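You operate a simulated robot arm through the tools that you are given. There is no shell and no other tool.

You run a simulated robot arm. Do the job below in one go: nothing can be reset, and whatever is moved stays where it is left.

JOB
Put things in order on the top of the finishing bench. At the end: the white brush stands where the gold brass plug stood; the gold brass plug from the top of the finishing bench stands where the blue filter stood; the orange oil brush stands where the white brush stood; the blue filter is on the brown carton; whatever was shut is shut again. Leave all else as you found it, and nothing knocked over.

It is judged by the outcome, as a careful person would: the job done as asked, and still so three seconds after it is handed in. It fails if anything else is knocked over, pushed out of place, dropped, spilled or broken.

ROBOT AND FRAMES
A 5-joint arm with a two-finger parallel gripper, fixed in place. Base frame: the origin is at the foot of the arm, x ahead of it, y to its left, z up; the work surface is at about z = -4. Readings come in mm, degrees, newtons and seconds.
With the tool pointing down near the work surface it reaches from about 260 to 680 mm from the base axis. Its first joint turns from -66.0 to 66.0 degrees. The tool tilts only in the upright plane through the base axis and itself; it spins freely about its own axis. Payload 2.9 kg.
The tool frame sits at the grasp point between the pads (the TCP): z along the fingers, y along the line on which they close. The tips reach 30 mm beyond it. The gripper opens to 110 mm. The fingers are 20 mm wide and 10 mm thick; the gripper's body (48 by 112 mm) begins 55 mm behind the TCP.
Orientation is that of the tool frame in the base frame, as a unit quaternion [x, y, z, w]. With the fingers straight down and closing along the base's y, the tool's x points along the base's -x, its y along +y and its z along -z.

CONTROLS
- The arm moves only by the tool move_arm. Its argument "steps" is a list of rows, each a list of 7 numbers: the shift along the tool's x, y, z in mm, then the turn, a rotation vector about the tool's x, y, z in degrees, then the gripper command, from -1 (shut) to 1 (fully open), values between in proportion. In form: [[tx, ty, tz, ax, ay, az, gripper], ...]. A call has 1 to 20 rows; each row is the pose to reach, as a shift and turn from the pose commanded when the call began, along the tool's axes at that moment. Each row takes 0.2 s and may step no farther than 50 mm and 8.6 degrees from the row before; otherwise, or with a gripper value out of range, the whole call is refused. A pose out of reach is approached as far as the arm can. The call stops where the force on the tool passes 40 N (or 10 N more than at its start, if that is more) or the arm is blocked; 0.2 s more then pass. The fingers move at their own pace (about 108 mm/s each) and stop on an object; they squeeze with about 37 N. The grip force told is the motor's: it shows also when the fingers shut on nothing. Time passes only in rows, and 0.2 s behind the last, so rows that repeat a pose let the fingers close. It gives the time, the measured TCP pose, the force on the tool (base axes), the opening and the grip force at its end, in the units of the frame above (readings bear some noise), with the torque about the TCP (base axes, N m) and any sound that the robot's microphone picked up.
- Cameras (640 x 400 px; columns grow to the right, rows downward): "scene" is fixed at [27.9, -438.6, 596.4]; the picture's right is [0.85, -0.53, 0.00], its down [-0.27, -0.43, -0.86] and it looks along [0.45, 0.73, -0.51] (base axes); focal length 327 px, centre (320, 200). "wrist" rides on the gripper at [72, 17, -103] in the tool frame; the picture's right is [-0.23, 0.97, 0.00], its down [-0.76, -0.18, -0.62] and it looks along [-0.61, -0.14, 0.78] (tool axes); focal length 222 px, centre (320, 200). There is no depth. A picture from a camera that has moved, and an enlarged one, comes with that camera's place and axes in the base frame and with its lens. The place of the scene camera against the robot may be out by one fixed shift of up to 18 mm in any direction.
- capture(camera): a new picture of that camera. The clock stands still meanwhile.
- zoom(camera, box): a new picture of the part [left, top, right, bottom] of that camera's present view, enlarged. The clock stands still meanwhile.
- finish_job(): hands the job in; it is judged then, once.

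Nothing tells you positions but the pictures and the camera data. Unless the task says otherwise, let go and move clear before handing in.

The tools are called after ">>>" by a JSON object that holds its "api" and its "payload". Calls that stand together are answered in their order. move_arm: Moves the arm, as the interface text tells. Its arguments: {"type":"object","properties":{"steps":{"type":"array","items":{"type":"array","items":{"type":"number"}}}},"required":["steps"]} The other tools are called the same way: capture (camera) takes a picture; zoom (camera, box) takes an enlarged picture of a part of a camera's view; finish_job () hands the job in.

At the start:

```text
time: 0.0
ee_pos: [399.0, 143.6, 285.3]
ee_rot: [0.0, 1.0, 0.0, -0.001]
contact_force: [0.7, 0.1, 1.4]
moment: [0.05, -0.02, -0.01]
gripper_width: 110.1
finger_force: 0.0
```

scene: 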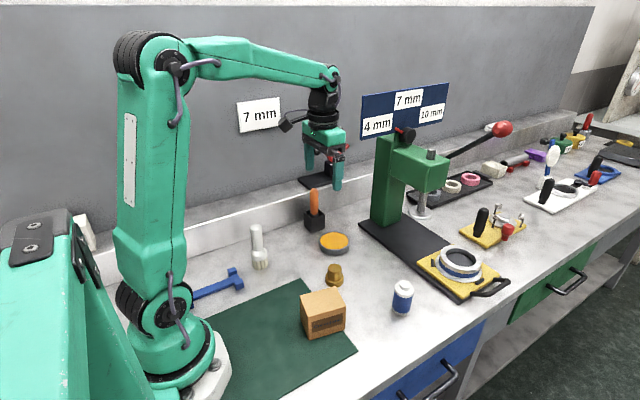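
wrist: 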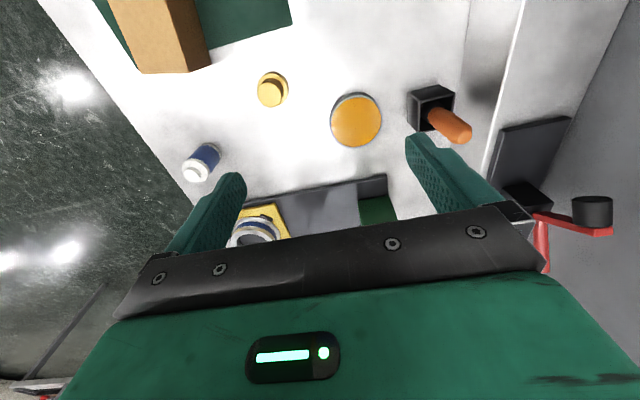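

I see the bench with a white brush, a gold plug, a blue and white filter, an orange-handled brush in a black holder, an orange-lidded tin and a brown carton. I'll zoom in for detail before moving anything.

>>> {"api": "zoom", "payload": {"camera": "scene", "box": [220, 170, 440, 350]}}

>>> {"api": "zoom", "payload": {"camera": "scene", "box": [400, 90, 640, 250]}}

>>> {"api": "zoom", "payload": {"camera": "wrist", "box": [80, 0, 600, 260]}}

```text
2.22 times, centred on (330, 260) of scene
camera zoom: at [27.9, -438.6, 596.4], right [0.85, -0.53, 0.0], down [-0.27, -0.43, -0.86], along [0.45, 0.73, -0.51], focal length 727 px, centre (298, 67)
```

zoom: 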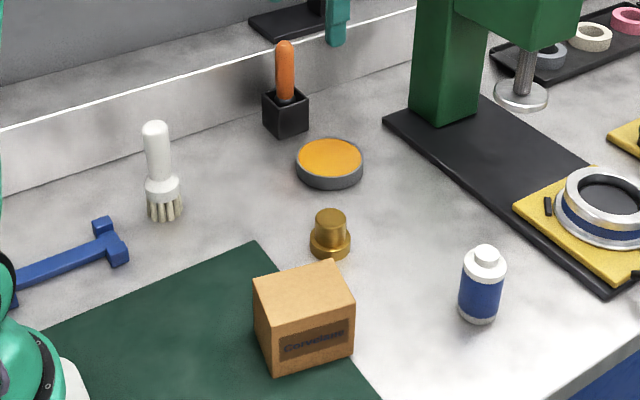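

```text
2.50 times, centred on (520, 170) of scene
camera zoom: at [27.9, -438.6, 596.4], right [0.85, -0.53, 0.0], down [-0.27, -0.43, -0.86], along [0.45, 0.73, -0.51], focal length 818 px, centre (-180, 275)
```

zoom: 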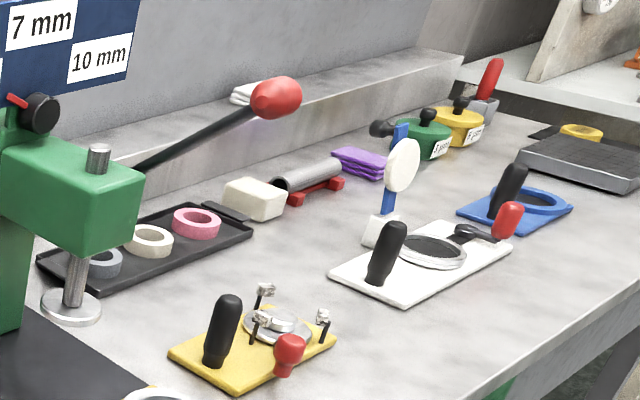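

```text
1.23 times, centred on (340, 130) of wrist
camera zoom: at [326.3, 161.2, 389.8], right [0.23, 0.97, 0.0], down [0.76, -0.18, 0.62], along [0.61, -0.14, -0.78], focal length 273 px, centre (295, 286)
```

zoom: 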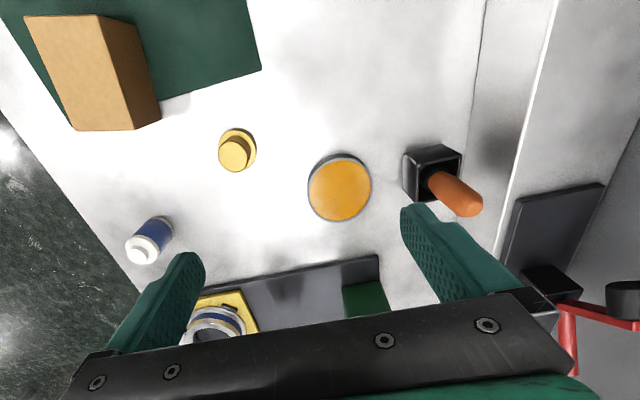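

The plug appears to be near (390, 75), the white brush near (250, 230) and the orange brush near (460, 295). I'll back the arm off at this height so the wrist camera sees the objects more directly.

>>> {"api": "move_arm", "payload": {"steps": [[20, 0, 0, 0, 0, 0, 1], [40, 0, 0, 0, 0, 0, 1], [60, 0, 0, 0, 0, 0, 1], [80, 0, 0, 0, 0, 0, 1], [100, 0, 0, 0, 0, 0, 1], [110, 0, 0, 0, 0, 0, 1], [110, 0, 0, 0, 0, 0, 1]]}}

>>> {"api": "capture", "payload": {"camera": "wrist"}}

>>> {"api": "capture", "payload": {"camera": "scene"}}

>>> {"api": "zoom", "payload": {"camera": "wrist", "box": [380, 40, 540, 140]}}

```text
time: 1.6
ee_pos: [287.8, 143.1, 287.6]
ee_rot: [0.001, 1.0, 0.0, 0.0]
contact_force: [-0.4, -0.6, 0.3]
moment: [0.0, 0.01, 0.01]
gripper_width: 109.8
finger_force: 0.0
```

```text
taken
camera wrist: at [215.3, 160.7, 390.5], right [0.23, 0.97, 0.0], down [0.76, -0.18, 0.62], along [0.61, -0.14, -0.78], focal length 222 px, centre (320, 200)
```

wrist: 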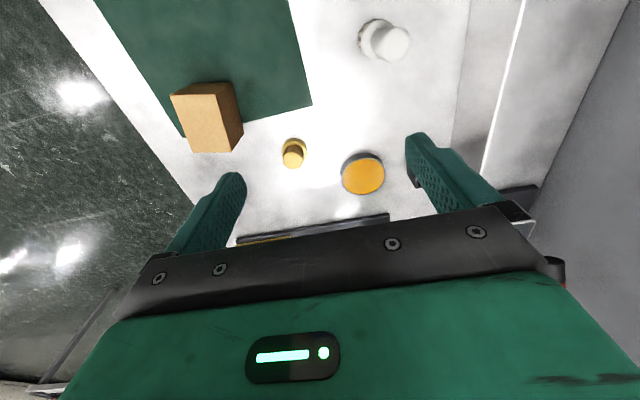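

```text
taken
```

scene: 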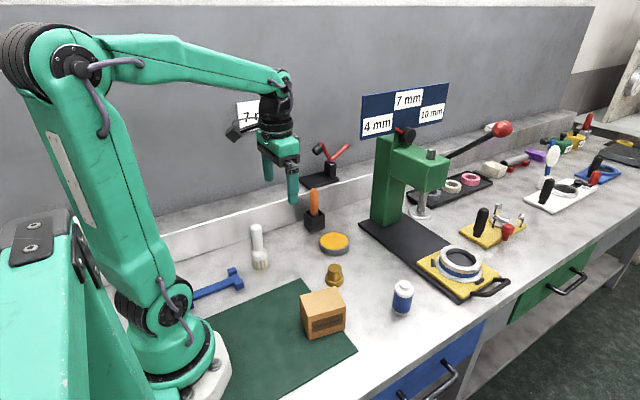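

```text
4.00 times, centred on (460, 90) of wrist
camera zoom: at [215.3, 160.7, 390.5], right [0.23, 0.97, 0.0], down [0.76, -0.18, 0.62], along [0.61, -0.14, -0.78], focal length 888 px, centre (-240, 640)
```

zoom: 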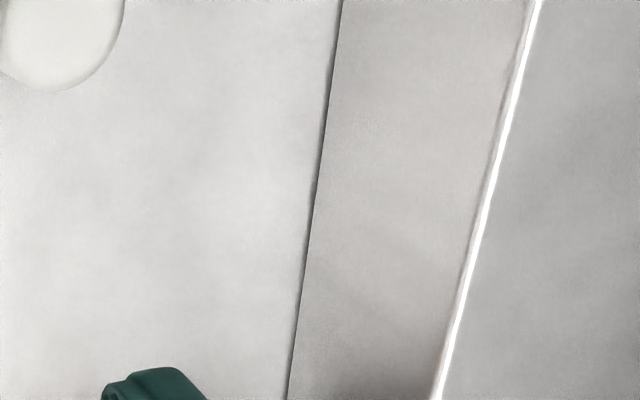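

Several objects are visible from here, including the carton, plug, white brush and orange tin. I'll zoom in on each one to measure it.

>>> {"api": "zoom", "payload": {"camera": "wrist", "box": [160, 60, 320, 160]}}

>>> {"api": "zoom", "payload": {"camera": "wrist", "box": [270, 0, 430, 100]}}

>>> {"api": "zoom", "payload": {"camera": "scene", "box": [280, 170, 376, 230]}}

>>> {"api": "zoom", "payload": {"camera": "scene", "box": [290, 255, 434, 345]}}

>>> {"api": "zoom", "payload": {"camera": "scene", "box": [200, 210, 296, 270]}}

```text
4.00 times, centred on (240, 110) of wrist
camera zoom: at [215.3, 160.7, 390.5], right [0.23, 0.97, 0.0], down [0.76, -0.18, 0.62], along [0.61, -0.14, -0.78], focal length 888 px, centre (640, 560)
```

zoom: 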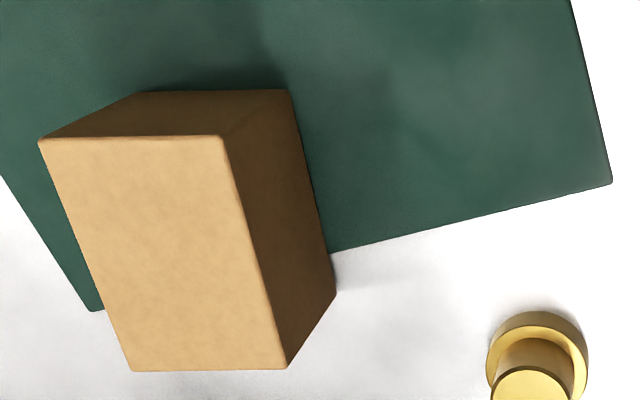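

```text
4.00 times, centred on (350, 50) of wrist
camera zoom: at [215.3, 160.7, 390.5], right [0.23, 0.97, 0.0], down [0.76, -0.18, 0.62], along [0.61, -0.14, -0.78], focal length 888 px, centre (200, 800)
```

zoom: 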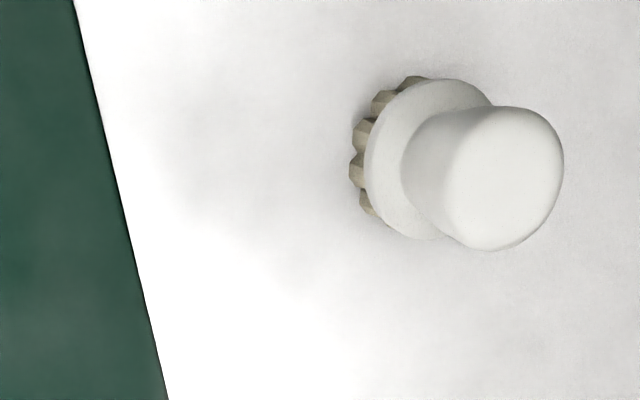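

```text
6.67 times, centred on (328, 200) of scene
camera zoom: at [27.8, -438.6, 596.4], right [0.85, -0.53, 0.0], down [-0.27, -0.43, -0.86], along [0.45, 0.73, -0.51], focal length 2181 px, centre (267, 200)
```

zoom: 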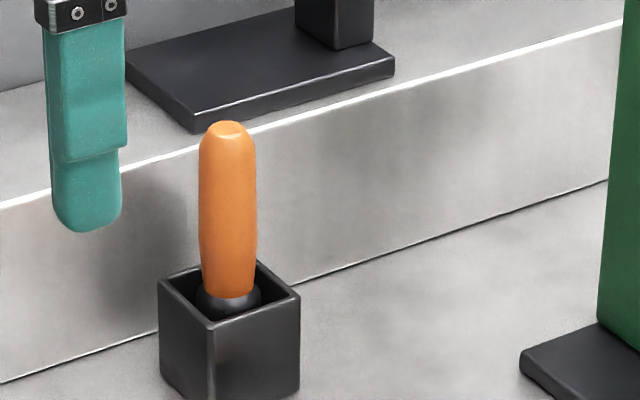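

```text
4.44 times, centred on (362, 300) of scene
camera zoom: at [27.8, -438.6, 596.4], right [0.85, -0.53, 0.0], down [-0.27, -0.43, -0.86], along [0.45, 0.73, -0.51], focal length 1454 px, centre (133, -244)
```

zoom: 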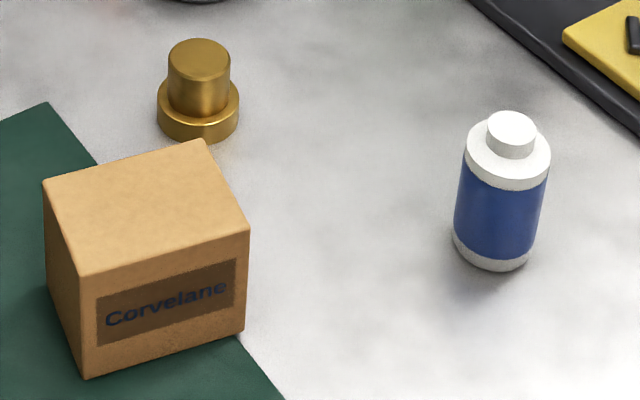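

```text
6.67 times, centred on (248, 240) of scene
camera zoom: at [27.8, -438.6, 596.4], right [0.85, -0.53, 0.0], down [-0.27, -0.43, -0.86], along [0.45, 0.73, -0.51], focal length 2181 px, centre (800, -67)
```

zoom: 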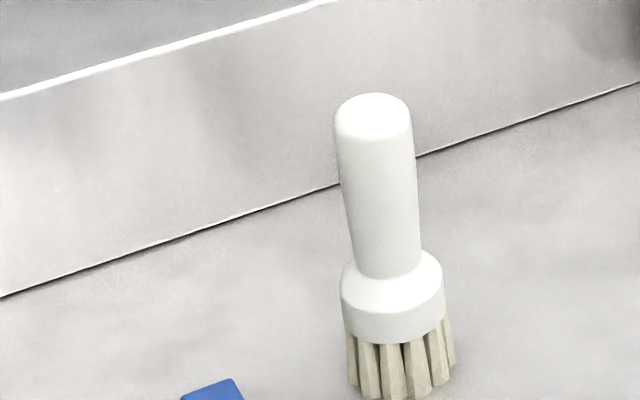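

The carton top is centred near (291, -32) at z≈71. The white brush stands near (250, 231), and the orange brush sits in a black cup that must stay put. Next I'll move over toward the filter to locate it and the plug more exactly.

>>> {"api": "move_arm", "payload": {"steps": [[-14, -25, 0, 0, 0, 0, 1], [-28, -50, 0, 0, 0, 0, 1], [-42, -75, 0, 0, 0, 0, 1], [-56, -100, 0, 0, 0, 0, 1], [-70, -125, 0, 0, 0, 0, 1], [-84, -150, 0, 0, 0, 0, 1], [-98, -175, 0, 0, 0, 0, 1], [-112, -200, 0, 0, 0, 0, 1], [-112, -200, 0, 0, 0, 0, 1]]}}

>>> {"api": "capture", "payload": {"camera": "wrist"}}

>>> {"api": "zoom", "payload": {"camera": "wrist", "box": [200, 60, 360, 160]}}

>>> {"api": "zoom", "payload": {"camera": "wrist", "box": [320, 20, 480, 120]}}

```text
time: 3.6
ee_pos: [401.9, -56.9, 286.1]
ee_rot: [0.0, 1.0, 0.0, -0.001]
contact_force: [0.1, 0.0, 0.0]
moment: [0.01, 0.0, -0.03]
gripper_width: 110.0
finger_force: 0.1
```

```text
taken
camera wrist: at [329.8, -39.4, 389.7], right [0.23, 0.97, 0.0], down [0.76, -0.18, 0.62], along [0.61, -0.14, -0.78], focal length 222 px, centre (320, 200)
```

wrist: 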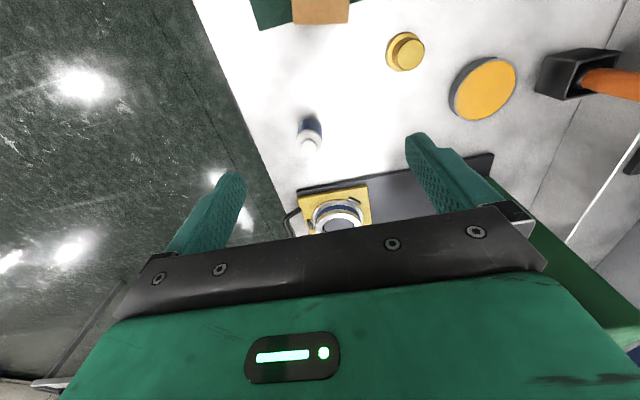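

```text
4.00 times, centred on (280, 110) of wrist
camera zoom: at [329.8, -39.4, 389.7], right [0.23, 0.97, 0.0], down [0.76, -0.18, 0.62], along [0.61, -0.14, -0.78], focal length 888 px, centre (480, 560)
```

zoom: 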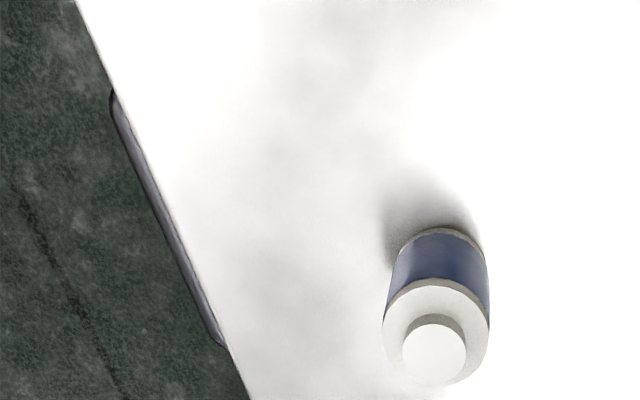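

```text
4.00 times, centred on (400, 70) of wrist
camera zoom: at [329.8, -39.4, 389.7], right [0.23, 0.97, 0.0], down [0.76, -0.18, 0.62], along [0.61, -0.14, -0.78], focal length 888 px, centre (0, 720)
```

zoom: 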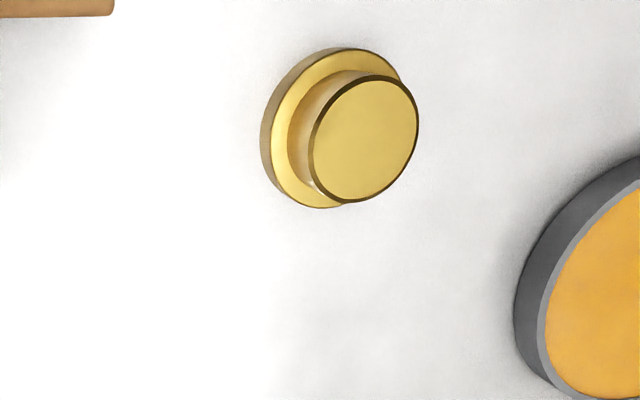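

The filter appears to be centred at (471, -91), about 42 mm in diameter with its top at z≈75, and the plug at (390, 70). I'll go above the filter and check alignment before descending.

>>> {"api": "move_arm", "payload": {"steps": [[-17, -9, 0, 0, 0, 0, 1], [-35, -17, 10, 0, 0, 0, 1], [-52, -26, 40, 0, 0, 0, 1], [-69, -34, 75, 0, 0, 0, 1], [-69, -34, 110, 0, 0, 0, 1], [-69, -34, 136, 0, 0, 0, 1], [-69, -34, 136, 0, 0, 0, 1]]}}

>>> {"api": "capture", "payload": {"camera": "wrist"}}

>>> {"api": "capture", "payload": {"camera": "scene"}}

```text
time: 5.2
ee_pos: [469.1, -88.5, 152.2]
ee_rot: [0.001, 1.0, 0.0, 0.0]
contact_force: [-0.4, 0.6, -0.7]
moment: [0.0, -0.02, 0.05]
gripper_width: 110.0
finger_force: 0.0
```

```text
taken
camera wrist: at [396.5, -70.5, 254.9], right [0.23, 0.97, 0.0], down [0.76, -0.18, 0.62], along [0.61, -0.14, -0.78], focal length 222 px, centre (320, 200)
```

wrist: 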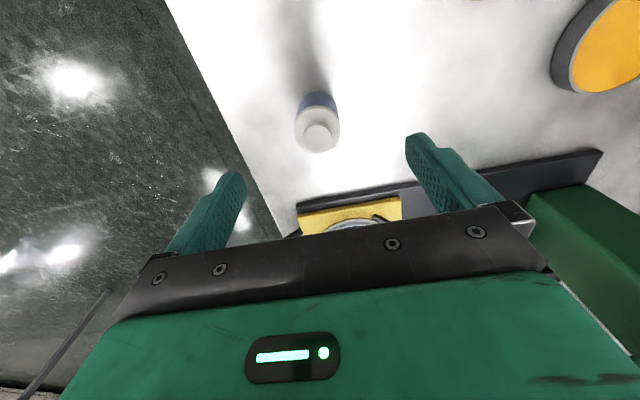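

```text
taken
```

scene: 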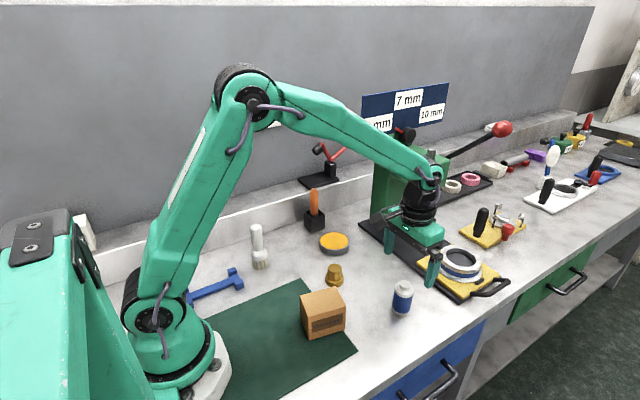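

I'm roughly above the filter, at TCP (469, -88). I'll zoom in to refine its centre.

>>> {"api": "zoom", "payload": {"camera": "wrist", "box": [240, 70, 400, 170]}}

```text
4.00 times, centred on (320, 120) of wrist
camera zoom: at [396.5, -70.5, 254.9], right [0.23, 0.97, 0.0], down [0.76, -0.18, 0.62], along [0.61, -0.14, -0.78], focal length 888 px, centre (320, 520)
```

zoom: 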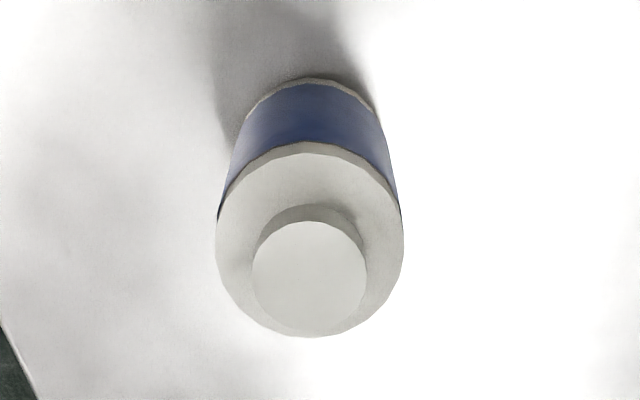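

The filter centre is confirmed at about (471, -90.5), with the shoulder at z≈59. I'll descend to z≈42 and grip the body.

>>> {"api": "move_arm", "payload": {"steps": [[-1.5, -2, 25, 0, 0, 0, 1], [-1.5, -2, 50, 0, 0, 0, 1], [-1.5, -2, 75, 0, 0, 0, 1], [-1.5, -2, 95, 0, 0, 0, 1], [-1.5, -2, 110, 0, 0, 0, 1], [-1.5, -2, 110, 0, 0, 0, 1], [-1.5, -2, 110, 0, 0, 0, 0.2], [-1.5, -2, 110, 0, 0, 0, -0.1], [-1.5, -2, 110, 0, 0, 0, -0.3], [-1.5, -2, 110, 0, 0, 0, -0.6], [-1.5, -2, 110, 0, 0, 0, -1], [-1.5, -2, 110, 0, 0, 0, -1]]}}

>>> {"api": "capture", "payload": {"camera": "wrist"}}

>>> {"api": "capture", "payload": {"camera": "scene"}}

```text
time: 7.8
ee_pos: [471.7, -90.9, 40.6]
ee_rot: [0.001, 1.0, 0.0, 0.001]
contact_force: [0.4, -0.2, 0.1]
moment: [0.0, 0.01, 0.0]
gripper_width: 40.7
finger_force: 37.2
```

```text
taken
camera wrist: at [398.5, -74.0, 144.1], right [0.23, 0.97, 0.0], down [0.76, -0.18, 0.62], along [0.61, -0.14, -0.78], focal length 222 px, centre (320, 200)
```

wrist: 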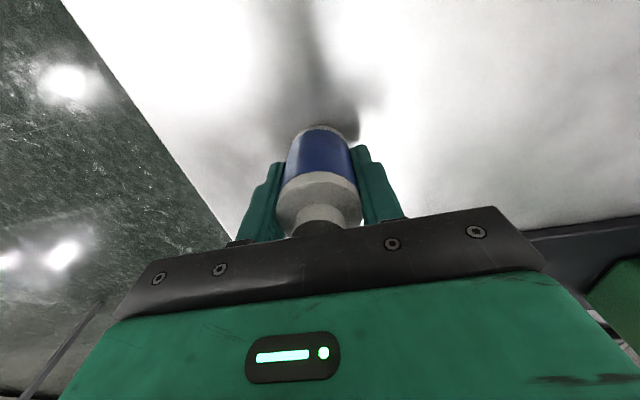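

```text
taken
```

scene: 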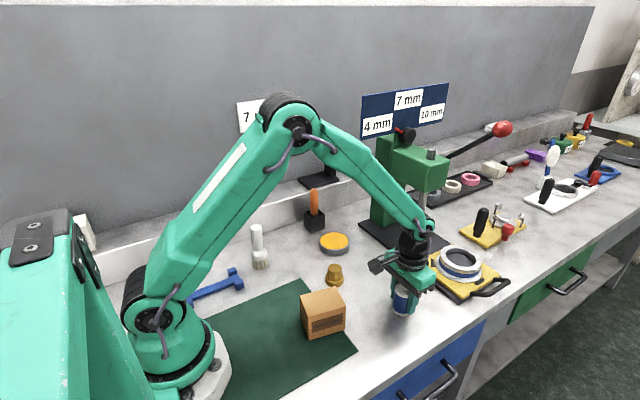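

The filter is gripped, with 40.7 mm of opening. I'll lift it and carry it above the carton at (291, -32).

>>> {"api": "move_arm", "payload": {"steps": [[0, 0, -15, 0, 0, 0, -1], [0, 0, -40, 0, 0, 0, -1], [0, 0, -75, 0, 0, 0, -1], [0, 0, -110, 0, 0, 0, -1], [0, 0, -140, 0, 0, 0, -1], [20, 7, -140, 0, 0, 0, -1], [50, 16, -140, 0, 0, 0, -1], [80, 26, -140, 0, 0, 0, -1], [110, 36, -140, 0, 0, 0, -1], [140, 46, -140, 0, 0, 0, -1], [165, 54, -140, 0, 0, 0, -1], [180, 59, -140, 0, 0, 0, -1], [180, 59, -140, 0, 0, 0, -1]]}}

>>> {"api": "capture", "payload": {"camera": "wrist"}}

>>> {"api": "capture", "payload": {"camera": "scene"}}

```text
time: 10.6
ee_pos: [290.4, -32.9, 180.0]
ee_rot: [0.0, 1.0, 0.0, -0.001]
contact_force: [-0.7, -0.5, -0.8]
moment: [0.0, 0.02, 0.02]
gripper_width: 40.9
finger_force: 37.1
```

```text
taken
camera wrist: at [217.7, -16.2, 283.1], right [0.23, 0.97, 0.0], down [0.76, -0.18, 0.62], along [0.61, -0.14, -0.78], focal length 222 px, centre (320, 200)
```

wrist: 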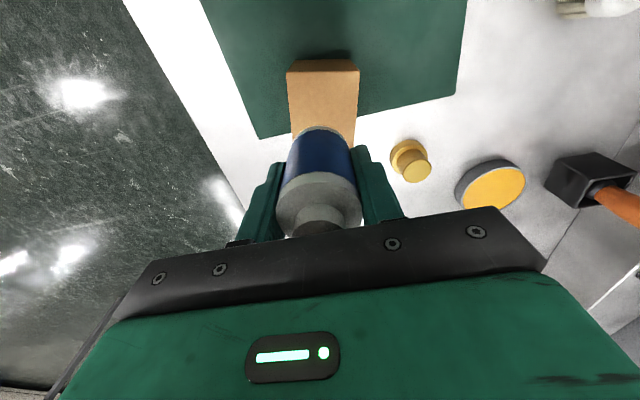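

```text
taken
```

scene: 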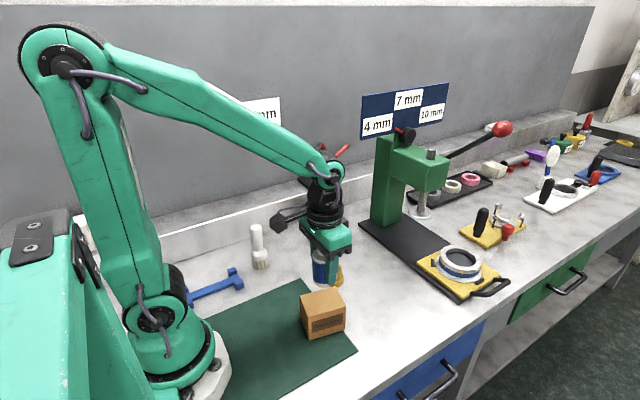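

The filter is over the carton and the carton corners agree with my estimate. I'll lower it in small steps and watch the force.

>>> {"api": "move_arm", "payload": {"steps": [[0, 0, 20, 0, 0, 0, -1], [0, 0, 40, 0, 0, 0, -1], [0, 0, 54, 0, 0, 0, -1], [0, 0, 60, 0, 0, 0, -1], [0, 0, 61.5, 0, 0, 0, -1], [0, 0, 61.5, 0, 0, 0, -1]]}}

>>> {"api": "zoom", "payload": {"camera": "scene", "box": [270, 220, 398, 340]}}

>>> {"api": "capture", "payload": {"camera": "wrist"}}

```text
time: 12.0
ee_pos: [291.7, -33.6, 120.9]
ee_rot: [0.0, 1.0, 0.0, 0.001]
contact_force: [-6.8, 3.8, 26.6]
moment: [0.14, 0.37, 0.01]
gripper_width: 40.8
finger_force: 37.1
```

```text
3.33 times, centred on (334, 280) of scene
camera zoom: at [27.8, -438.6, 596.4], right [0.85, -0.53, 0.0], down [-0.27, -0.43, -0.86], along [0.45, 0.73, -0.51], focal length 1090 px, centre (273, -67)
```

zoom: 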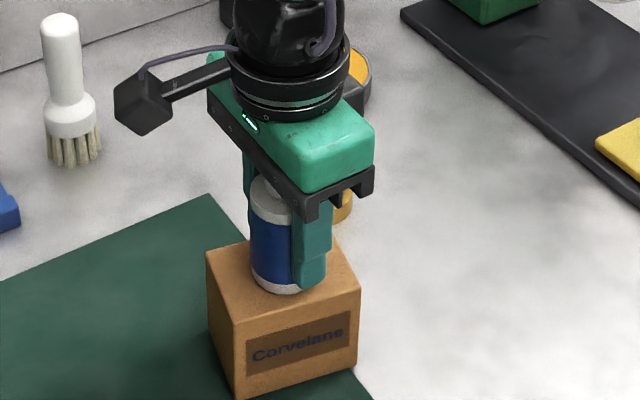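

```text
taken
camera wrist: at [218.2, -15.8, 222.5], right [0.23, 0.97, 0.0], down [0.76, -0.18, 0.62], along [0.61, -0.14, -0.78], focal length 222 px, centre (320, 200)
```

wrist: 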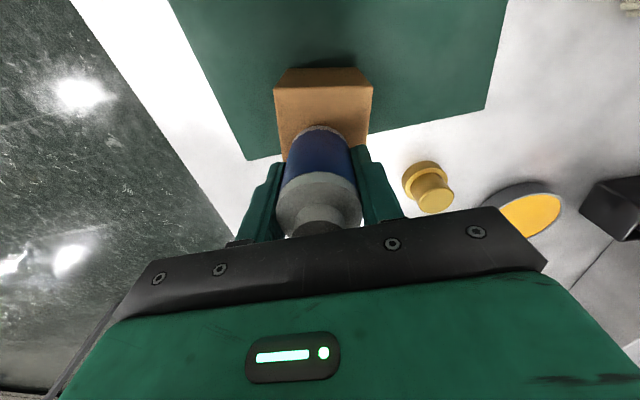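

It has made contact with the carton at about 27 N. I'll ease up slightly, open the fingers and rise away.

>>> {"api": "move_arm", "payload": {"steps": [[0, 0, -1, 0, 0, 0, -1], [0, 0, -2, 0, 0, 0, -1], [0, 0, -2, 0, 0, 0, -1]]}}

```text
time: 12.8
ee_pos: [290.4, -32.8, 120.6]
ee_rot: [0.001, 1.0, 0.0, 0.0]
contact_force: [-0.1, 0.4, -0.5]
moment: [-0.04, 0.01, 0.01]
gripper_width: 40.6
finger_force: 36.5
```

>>> {"api": "move_arm", "payload": {"steps": [[0, 0, 0.5, 0, 0, 0, -0.2], [0, 0, 0.5, 0, 0, 0, 0], [0, 0, 0.5, 0, 0, 0, 0.3], [0, 0, 0.5, 0, 0, 0, 0.6], [0, 0, 0.5, 0, 0, 0, 0.8], [0, 0, -25, 0, 0, 0, 0.8], [0, 0, -55, 0, 0, 0, 0.8], [0, 0, -90, 0, 0, 0, 0.8], [0, 0, -120, 0, 0, 0, 1], [0, 0, -120, 0, 0, 0, 1]]}}

>>> {"api": "capture", "payload": {"camera": "wrist"}}

>>> {"api": "zoom", "payload": {"camera": "scene", "box": [220, 200, 412, 350]}}

>>> {"api": "zoom", "payload": {"camera": "wrist", "box": [340, 100, 500, 200]}}

```text
time: 15.0
ee_pos: [291.1, -32.8, 242.2]
ee_rot: [0.001, 1.0, 0.0, 0.0]
contact_force: [0.5, 0.2, -0.7]
moment: [-0.01, 0.01, 0.02]
gripper_width: 109.9
finger_force: 0.0
```

```text
taken
camera wrist: at [219.0, -15.7, 345.4], right [0.23, 0.97, 0.0], down [0.76, -0.18, 0.62], along [0.61, -0.14, -0.78], focal length 222 px, centre (320, 200)
```

wrist: 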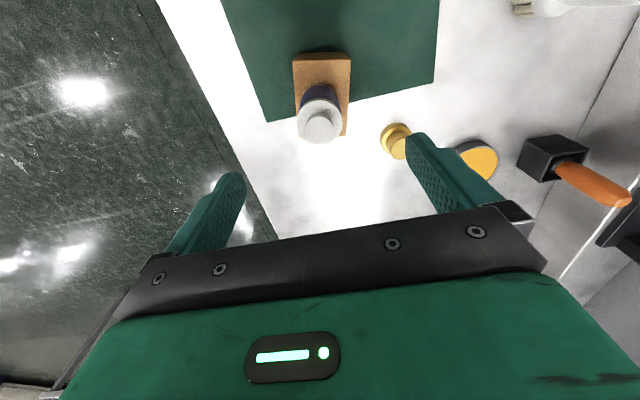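

```text
2.67 times, centred on (316, 275) of scene
camera zoom: at [27.8, -438.6, 596.4], right [0.85, -0.53, 0.0], down [-0.27, -0.43, -0.86], along [0.45, 0.73, -0.51], focal length 872 px, centre (331, 0)
```

zoom: 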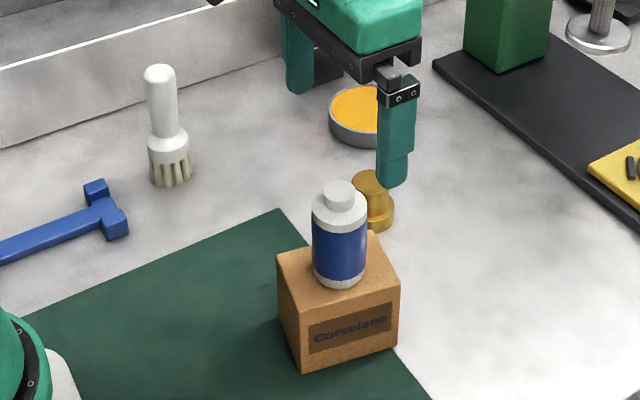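

```text
4.00 times, centred on (420, 150) of wrist
camera zoom: at [219.0, -15.7, 345.4], right [0.23, 0.97, 0.0], down [0.76, -0.18, 0.62], along [0.61, -0.14, -0.78], focal length 888 px, centre (-80, 400)
```

zoom: 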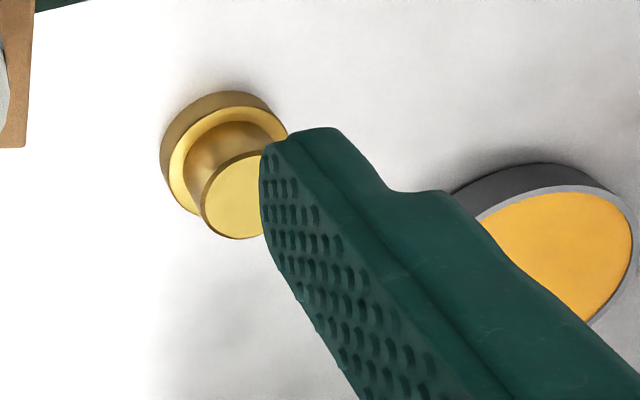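

The filter stands on the carton. Next is the plug: I'll move above (390, 70) and recheck.

>>> {"api": "move_arm", "payload": {"steps": [[-20, 21, 0, 0, 0, 0, 1], [-40, 42, 0, 0, 0, 0, 1], [-60, 63, 0, 0, 0, 0, 1], [-80, 84, 0, 0, 0, 0, 1], [-99, 103, 10, 0, 0, 0, 1], [-99, 103, 50, 0, 0, 0, 1], [-99, 103, 90, 0, 0, 0, 1], [-99, 103, 110, 0, 0, 0, 1], [-99, 103, 110, 0, 0, 0, 1]]}}

>>> {"api": "capture", "payload": {"camera": "wrist"}}

>>> {"api": "zoom", "payload": {"camera": "wrist", "box": [240, 60, 400, 160]}}

```text
time: 17.0
ee_pos: [390.1, 69.5, 129.8]
ee_rot: [0.001, 1.0, 0.001, 0.0]
contact_force: [0.3, -0.7, -0.1]
moment: [0.03, -0.03, -0.02]
gripper_width: 110.1
finger_force: 0.0
```

```text
taken
camera wrist: at [317.7, 86.4, 233.2], right [0.23, 0.97, 0.0], down [0.76, -0.18, 0.62], along [0.61, -0.14, -0.78], focal length 222 px, centre (320, 200)
```

wrist: 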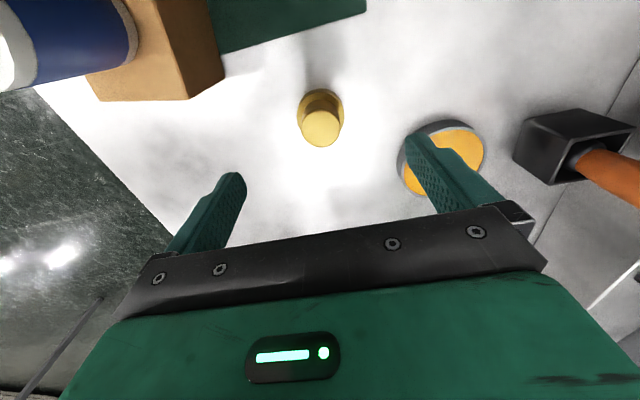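

```text
4.00 times, centred on (320, 110) of wrist
camera zoom: at [317.7, 86.4, 233.2], right [0.23, 0.97, 0.0], down [0.76, -0.18, 0.62], along [0.61, -0.14, -0.78], focal length 888 px, centre (320, 560)
```

zoom: 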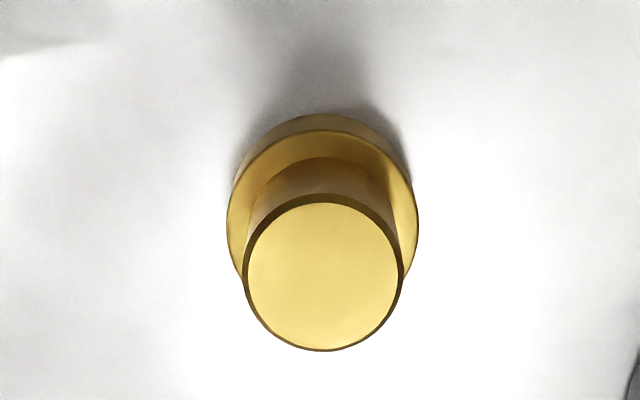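

The plug centre is confirmed at about (389.5, 70.3). I'll descend to z≈44 so the fingertips stay above the flange, then grip the cylinder.

>>> {"api": "move_arm", "payload": {"steps": [[0, 0.5, 25, 0, 0, 0, 1], [0, 0.5, 50, 0, 0, 0, 1], [0, 0.5, 70, 0, 0, 0, 1], [0, 0.5, 85, 0, 0, 0, 1], [0, 0.5, 85, 0, 0, 0, 1], [0, 0.5, 85, 0, 0, 0, 0.2], [0, 0.5, 85, 0, 0, 0, -0.1], [0, 0.5, 85, 0, 0, 0, -0.3], [0, 0.5, 85, 0, 0, 0, -0.6], [0, 0.5, 85, 0, 0, 0, -1], [0, 0.5, 85, 0, 0, 0, -1]]}}

>>> {"api": "capture", "payload": {"camera": "wrist"}}

>>> {"api": "zoom", "payload": {"camera": "scene", "box": [270, 220, 398, 340]}}

```text
time: 19.4
ee_pos: [389.3, 71.4, 46.0]
ee_rot: [0.001, 1.0, 0.0, 0.0]
contact_force: [0.1, 1.7, -0.1]
moment: [0.03, 0.03, -0.02]
gripper_width: 35.4
finger_force: 37.1
```

```text
taken
camera wrist: at [316.6, 88.6, 147.4], right [0.23, 0.97, 0.0], down [0.76, -0.18, 0.62], along [0.61, -0.14, -0.78], focal length 222 px, centre (320, 200)
```

wrist: 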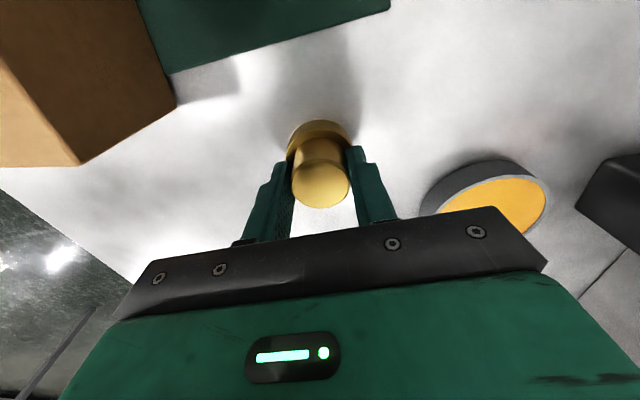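

```text
3.33 times, centred on (334, 280) of scene
camera zoom: at [27.9, -438.6, 596.3], right [0.85, -0.53, 0.0], down [-0.27, -0.43, -0.86], along [0.45, 0.73, -0.51], focal length 1090 px, centre (273, -67)
```

zoom: 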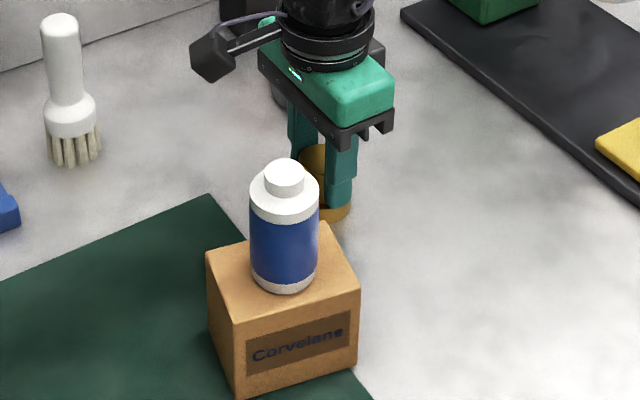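

The plug is held at 35.4 mm. I'll lift it and carry it above the filter's old spot at (471, -90.5).

>>> {"api": "move_arm", "payload": {"steps": [[0, 0, -15, 0, 0, 0, -1], [0, 0, -45, 0, 0, 0, -1], [0, 0, -80, 0, 0, 0, -1], [-12, -23, -90, 0, 0, 0, -1], [-24, -47, -90, 0, 0, 0, -1], [-36, -71, -90, 0, 0, 0, -1], [-48, -95, -90, 0, 0, 0, -1], [-60, -119, -90, 0, 0, 0, -1], [-71, -140, -90, 0, 0, 0, -1], [-81.5, -161, -90, 0, 0, 0, -1], [-81.5, -161, -90, 0, 0, 0, -1]]}}

>>> {"api": "capture", "payload": {"camera": "wrist"}}

>>> {"api": "capture", "payload": {"camera": "scene"}}

```text
time: 21.8
ee_pos: [472.3, -90.3, 134.9]
ee_rot: [0.001, 1.0, 0.0, 0.001]
contact_force: [-0.2, 0.1, -3.6]
moment: [0.0, 0.0, 0.0]
gripper_width: 35.5
finger_force: 36.8
```

```text
taken
camera wrist: at [399.9, -72.9, 238.7], right [0.23, 0.97, 0.0], down [0.76, -0.18, 0.62], along [0.61, -0.14, -0.78], focal length 222 px, centre (320, 200)
```

wrist: 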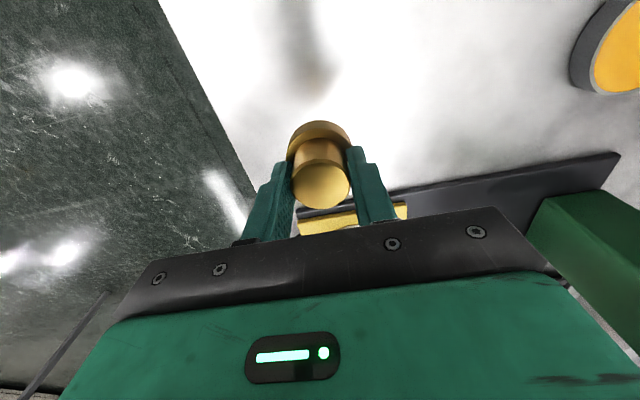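

```text
taken
```

scene: 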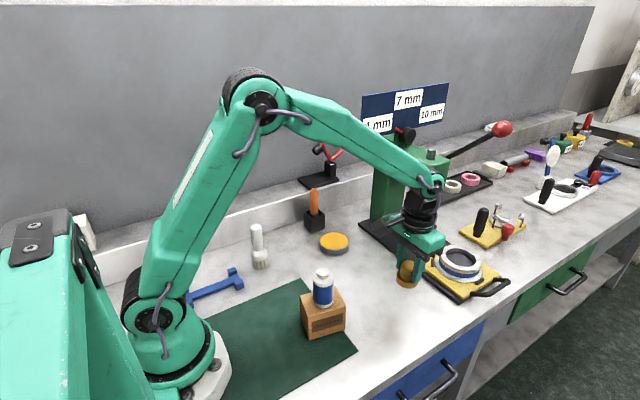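

>>> {"api": "move_arm", "payload": {"steps": [[0.5, 0, 30, 0, 0, 0, -1], [0.5, 0, 60, 0, 0, 0, -1], [0.5, 0, 78, 0, 0, 0, -1], [0.5, 0, 86, 0, 0, 0, -1], [0.5, 0, 88.5, 0, 0, 0, -1], [0.5, 0, 89.5, 0, 0, 0, -1], [0.5, 0, 89.5, 0, 0, 0, -1]]}}

>>> {"api": "zoom", "payload": {"camera": "scene", "box": [340, 220, 468, 340]}}

```text
time: 23.4
ee_pos: [471.7, -91.0, 46.2]
ee_rot: [0.001, 1.0, 0.0, 0.001]
contact_force: [0.2, 0.2, -4.5]
moment: [0.0, -0.01, -0.02]
gripper_width: 35.5
finger_force: 37.1
```

```text
3.33 times, centred on (404, 280) of scene
camera zoom: at [27.9, -438.6, 596.3], right [0.85, -0.53, 0.0], down [-0.27, -0.43, -0.86], along [0.45, 0.73, -0.51], focal length 1090 px, centre (40, -67)
```

zoom: 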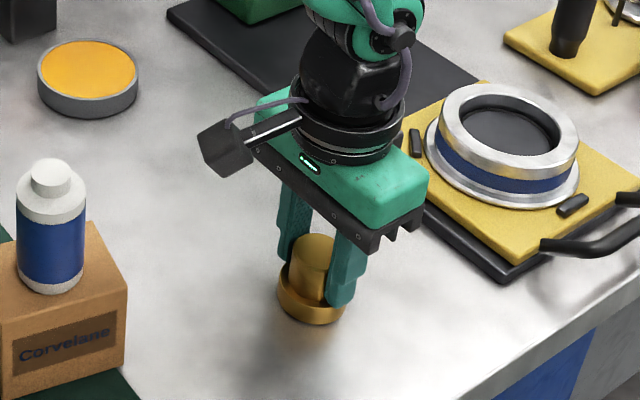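

The plug is still hanging, since the force reading is just its weight. I'll lower it a little more to touch down.

>>> {"api": "move_arm", "payload": {"steps": [[0, 0, 0.7, 0, 0, 0, -1], [0, 0, 1.4, 0, 0, 0, -1], [0, 0, 1.4, 0, 0, 0, -1]]}}

```text
time: 24.2
ee_pos: [471.7, -91.3, 45.5]
ee_rot: [0.001, 1.0, 0.001, 0.0]
contact_force: [0.4, 0.8, -3.3]
moment: [-0.02, 0.0, -0.03]
gripper_width: 35.6
finger_force: 37.3
```

>>> {"api": "move_arm", "payload": {"steps": [[0, 0, 0.8, 0, 0, 0, -1], [0, 0, 1.5, 0, 0, 0, -1], [0, 0, 1.5, 0, 0, 0, -1]]}}

```text
time: 25.0
ee_pos: [472.4, -90.9, 43.5]
ee_rot: [0.0, 1.0, 0.0, 0.0]
contact_force: [-4.9, 1.3, 7.8]
moment: [0.13, 0.29, 0.01]
gripper_width: 35.3
finger_force: 36.9
```

The plug has touched down. I'll release it and rise.

>>> {"api": "move_arm", "payload": {"steps": [[0, 0, -0.4, 0, 0, 0, -0.35], [0, 0, -0.4, 0, 0, 0, -0.1], [0, 0, -0.4, 0, 0, 0, 0.3], [0, 0, -0.4, 0, 0, 0, 0.7], [0, 0, -0.4, 0, 0, 0, 0.8], [0, 0, -30, 0, 0, 0, 0.8], [0, 0, -65, 0, 0, 0, 0.8], [0, 0, -100, 0, 0, 0, 1], [0, 0, -140, 0, 0, 0, 1], [0, 0, -190, 0, 0, 0, 1], [0, 0, -220, 0, 0, 0, 1], [0, 0, -220, 0, 0, 0, 1]]}}

>>> {"api": "capture", "payload": {"camera": "wrist"}}

>>> {"api": "capture", "payload": {"camera": "scene"}}

>>> {"api": "zoom", "payload": {"camera": "wrist", "box": [240, 60, 400, 160]}}

```text
time: 27.6
ee_pos: [471.1, -91.2, 265.4]
ee_rot: [0.001, 1.0, 0.001, 0.0]
contact_force: [-0.4, 0.2, 0.7]
moment: [0.02, -0.01, -0.02]
gripper_width: 109.9
finger_force: 0.0
```

```text
taken
camera wrist: at [397.1, -73.7, 367.7], right [0.23, 0.97, 0.0], down [0.76, -0.18, 0.62], along [0.61, -0.14, -0.78], focal length 222 px, centre (320, 200)
```

wrist: 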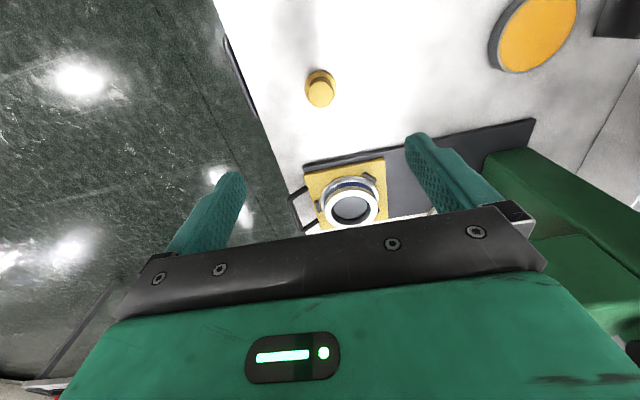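

```text
taken
```

scene: 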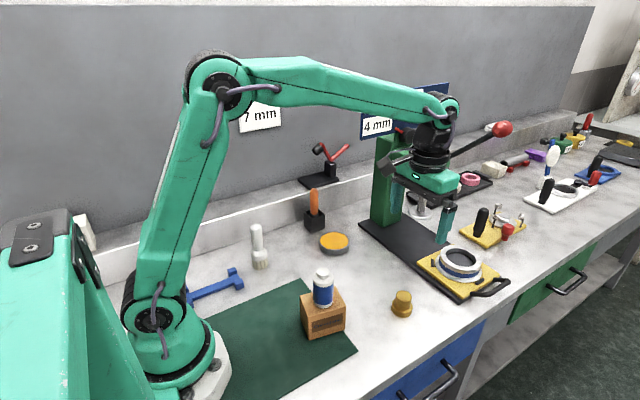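

```text
4.00 times, centred on (320, 110) of wrist
camera zoom: at [397.1, -73.7, 367.7], right [0.23, 0.97, 0.0], down [0.76, -0.18, 0.62], along [0.61, -0.14, -0.78], focal length 888 px, centre (320, 560)
```

zoom: 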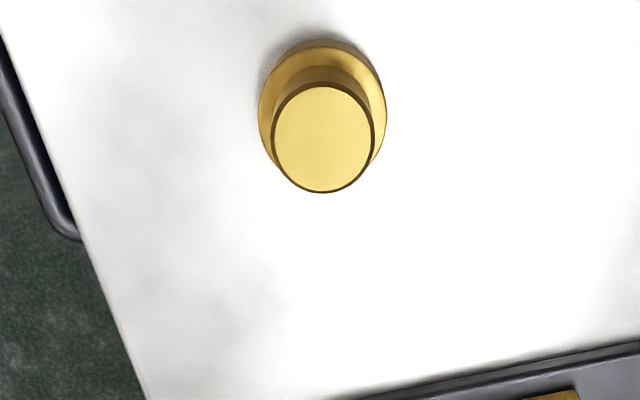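

The plug now stands at the filter's old spot. Next I'll go to the white brush near (250, 231), staying high.

>>> {"api": "move_arm", "payload": {"steps": [[15, 22, 0, 0, 0, 0, 1], [37, 54, 0, 0, 0, 0, 1], [60, 87, 0, 0, 0, 0, 1], [83, 120, 0, 0, 0, 0, 1], [106, 154, 0, 0, 0, 0, 1], [129, 188, 0, 0, 0, 0, 1], [152, 222, 0, 0, 0, 0, 1], [175, 255, 0, 0, 0, 0, 1], [195, 285, 0, 0, 0, 0, 1], [210, 306, 0, 0, 0, 0, 1], [221, 322, 0, 0, 0, 0, 1], [221, 322, 0, 0, 0, 0, 1]]}}

>>> {"api": "capture", "payload": {"camera": "wrist"}}

>>> {"api": "zoom", "payload": {"camera": "wrist", "box": [240, 60, 400, 160]}}

>>> {"api": "capture", "payload": {"camera": "scene"}}

```text
time: 30.2
ee_pos: [250.5, 231.2, 264.2]
ee_rot: [0.001, 1.0, 0.0, 0.001]
contact_force: [-0.4, -0.4, -0.2]
moment: [0.0, 0.01, -0.02]
gripper_width: 109.7
finger_force: 0.1
```

```text
taken
camera wrist: at [177.9, 249.1, 367.6], right [0.23, 0.97, 0.0], down [0.76, -0.18, 0.62], along [0.61, -0.14, -0.78], focal length 222 px, centre (320, 200)
```

wrist: 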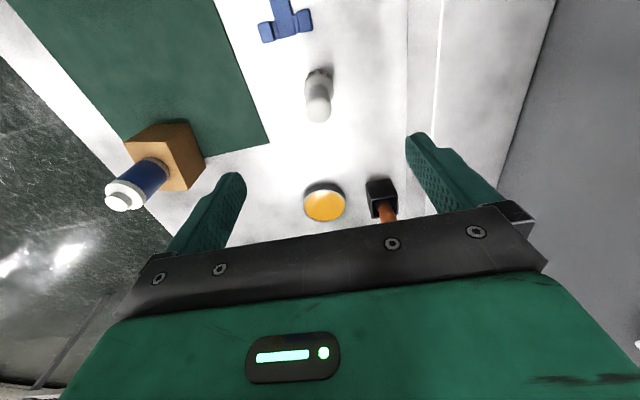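

```text
4.00 times, centred on (320, 110) of wrist
camera zoom: at [177.9, 249.1, 367.6], right [0.23, 0.97, 0.0], down [0.76, -0.18, 0.62], along [0.61, -0.14, -0.78], focal length 888 px, centre (320, 560)
```

zoom: 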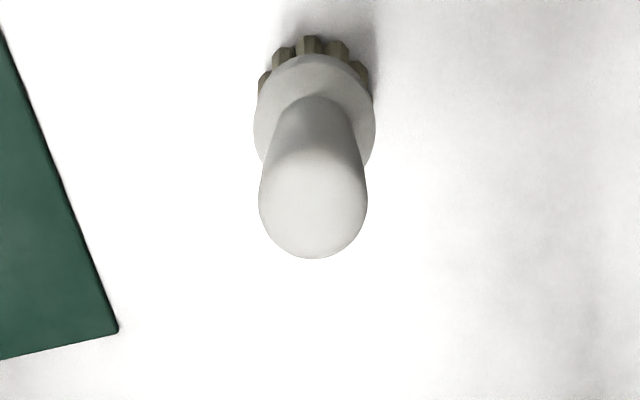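

```text
taken
```

scene: 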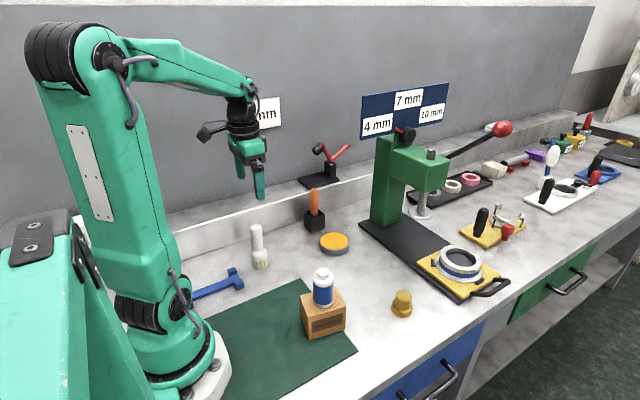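

The white brush's axis is at about (250, 230), with its top near z≈125. I'll descend to z≈88 and grip the handle.

>>> {"api": "move_arm", "payload": {"steps": [[0.5, -1, 40, 0, 0, 0, 1], [0.5, -1, 80, 0, 0, 0, 1], [0.5, -1, 115, 0, 0, 0, 1], [0.5, -1, 145, 0, 0, 0, 1], [0.5, -1, 165, 0, 0, 0, 1], [0.5, -1, 176, 0, 0, 0, 1], [0.5, -1, 176, 0, 0, 0, 1]]}}

>>> {"api": "capture", "payload": {"camera": "wrist"}}

>>> {"api": "capture", "payload": {"camera": "scene"}}

```text
time: 31.8
ee_pos: [250.0, 231.0, 86.8]
ee_rot: [0.001, 1.0, 0.0, 0.0]
contact_force: [1.0, -0.6, -0.2]
moment: [-0.01, 0.05, 0.01]
gripper_width: 109.9
finger_force: 0.0
```

```text
taken
camera wrist: at [176.6, 248.4, 189.6], right [0.23, 0.97, 0.0], down [0.76, -0.18, 0.62], along [0.61, -0.14, -0.78], focal length 222 px, centre (320, 200)
```

wrist: 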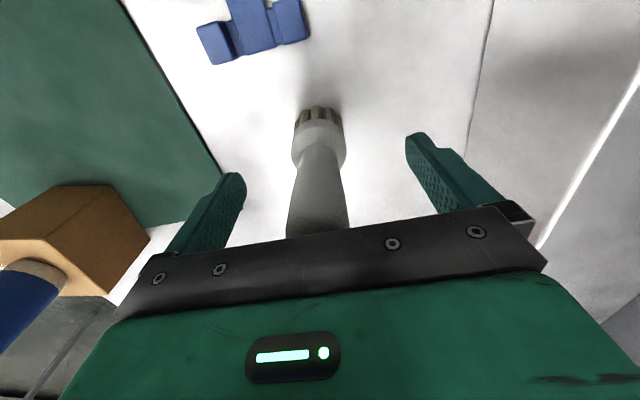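

```text
taken
```

scene: 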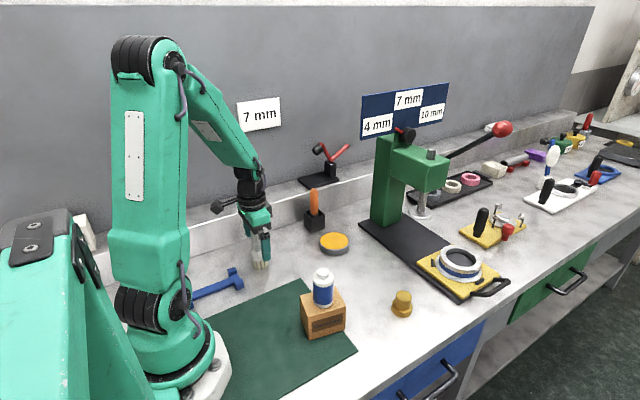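

The brush is centred between the fingers, so I'll close on it and lift slightly.

>>> {"api": "move_arm", "payload": {"steps": [[0, 0, 0, 0, 0, 0, 0.2], [0, 0, 0, 0, 0, 0, -0.1], [0, 0, 0, 0, 0, 0, -0.35], [0, 0, 0, 0, 0, 0, -0.5], [0, 0, 0, 0, 0, 0, -0.8], [0, 0, 0, 0, 0, 0, -1], [0, 0, 0, 0, 0, 0, -1]]}}

>>> {"api": "capture", "payload": {"camera": "wrist"}}

```text
time: 33.4
ee_pos: [250.2, 232.5, 87.2]
ee_rot: [0.0, 1.0, 0.0, 0.0]
contact_force: [-0.6, 0.8, 1.3]
moment: [0.03, 0.03, 0.02]
gripper_width: 28.8
finger_force: 37.3
```

```text
taken
camera wrist: at [176.7, 248.5, 190.0], right [0.23, 0.97, 0.0], down [0.76, -0.18, 0.62], along [0.61, -0.14, -0.78], focal length 222 px, centre (320, 200)
```

wrist: 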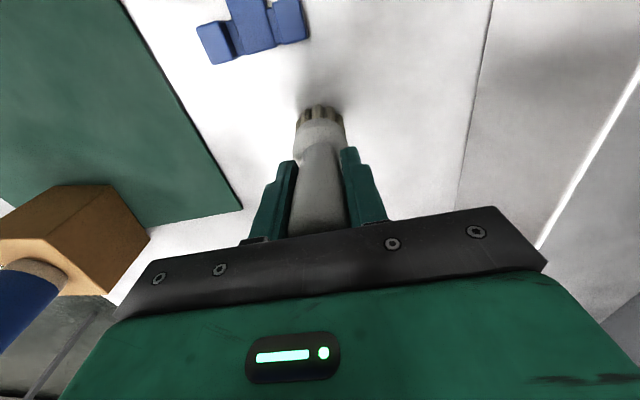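

It's gripped at 28.8 mm. I'll lift it and carry it to the plug's old spot at (390, 70).

>>> {"api": "move_arm", "payload": {"steps": [[0, 0, -10, 0, 0, 0, -1], [0, 0, -35, 0, 0, 0, -1], [0, 0, -70, 0, 0, 0, -1], [0, 0, -100, 0, 0, 0, -1], [-14, -16, -110, 0, 0, 0, -1], [-32, -36, -110, 0, 0, 0, -1], [-52, -59, -110, 0, 0, 0, -1], [-72, -82, -110, 0, 0, 0, -1], [-92, -105, -110, 0, 0, 0, -1], [-112, -128, -110, 0, 0, 0, -1], [-128, -146, -110, 0, 0, 0, -1], [-140, -160, -110, 0, 0, 0, -1], [-140, -160, -110, 0, 0, 0, -1]]}}

>>> {"api": "capture", "payload": {"camera": "wrist"}}

>>> {"api": "capture", "payload": {"camera": "scene"}}

```text
time: 36.2
ee_pos: [391.1, 70.7, 198.0]
ee_rot: [-0.001, 1.0, 0.0, 0.0]
contact_force: [-0.4, 0.0, -1.0]
moment: [0.01, -0.04, 0.0]
gripper_width: 28.4
finger_force: 37.1
```

```text
taken
camera wrist: at [318.3, 86.8, 301.0], right [0.23, 0.97, 0.0], down [0.76, -0.18, 0.62], along [0.61, -0.14, -0.78], focal length 222 px, centre (320, 200)
```

wrist: 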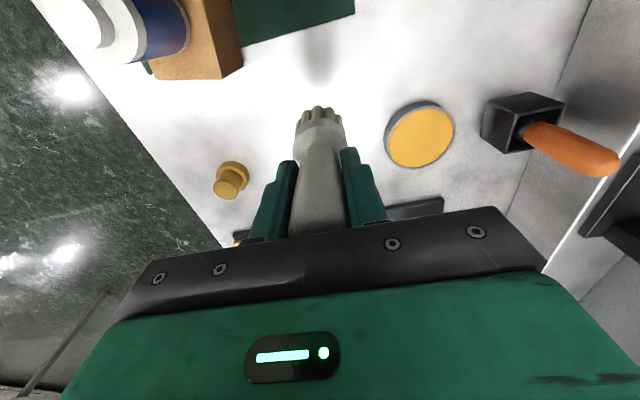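

```text
taken
```

scene: 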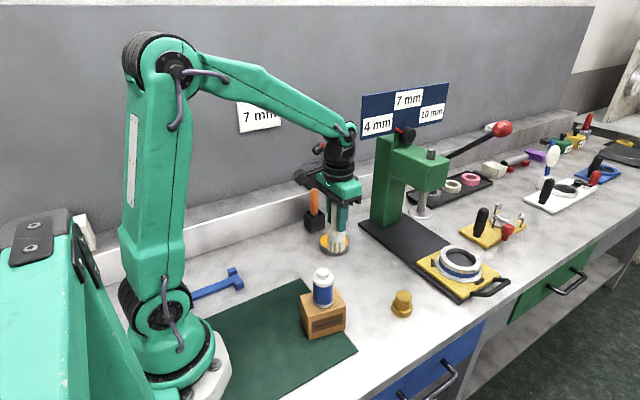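

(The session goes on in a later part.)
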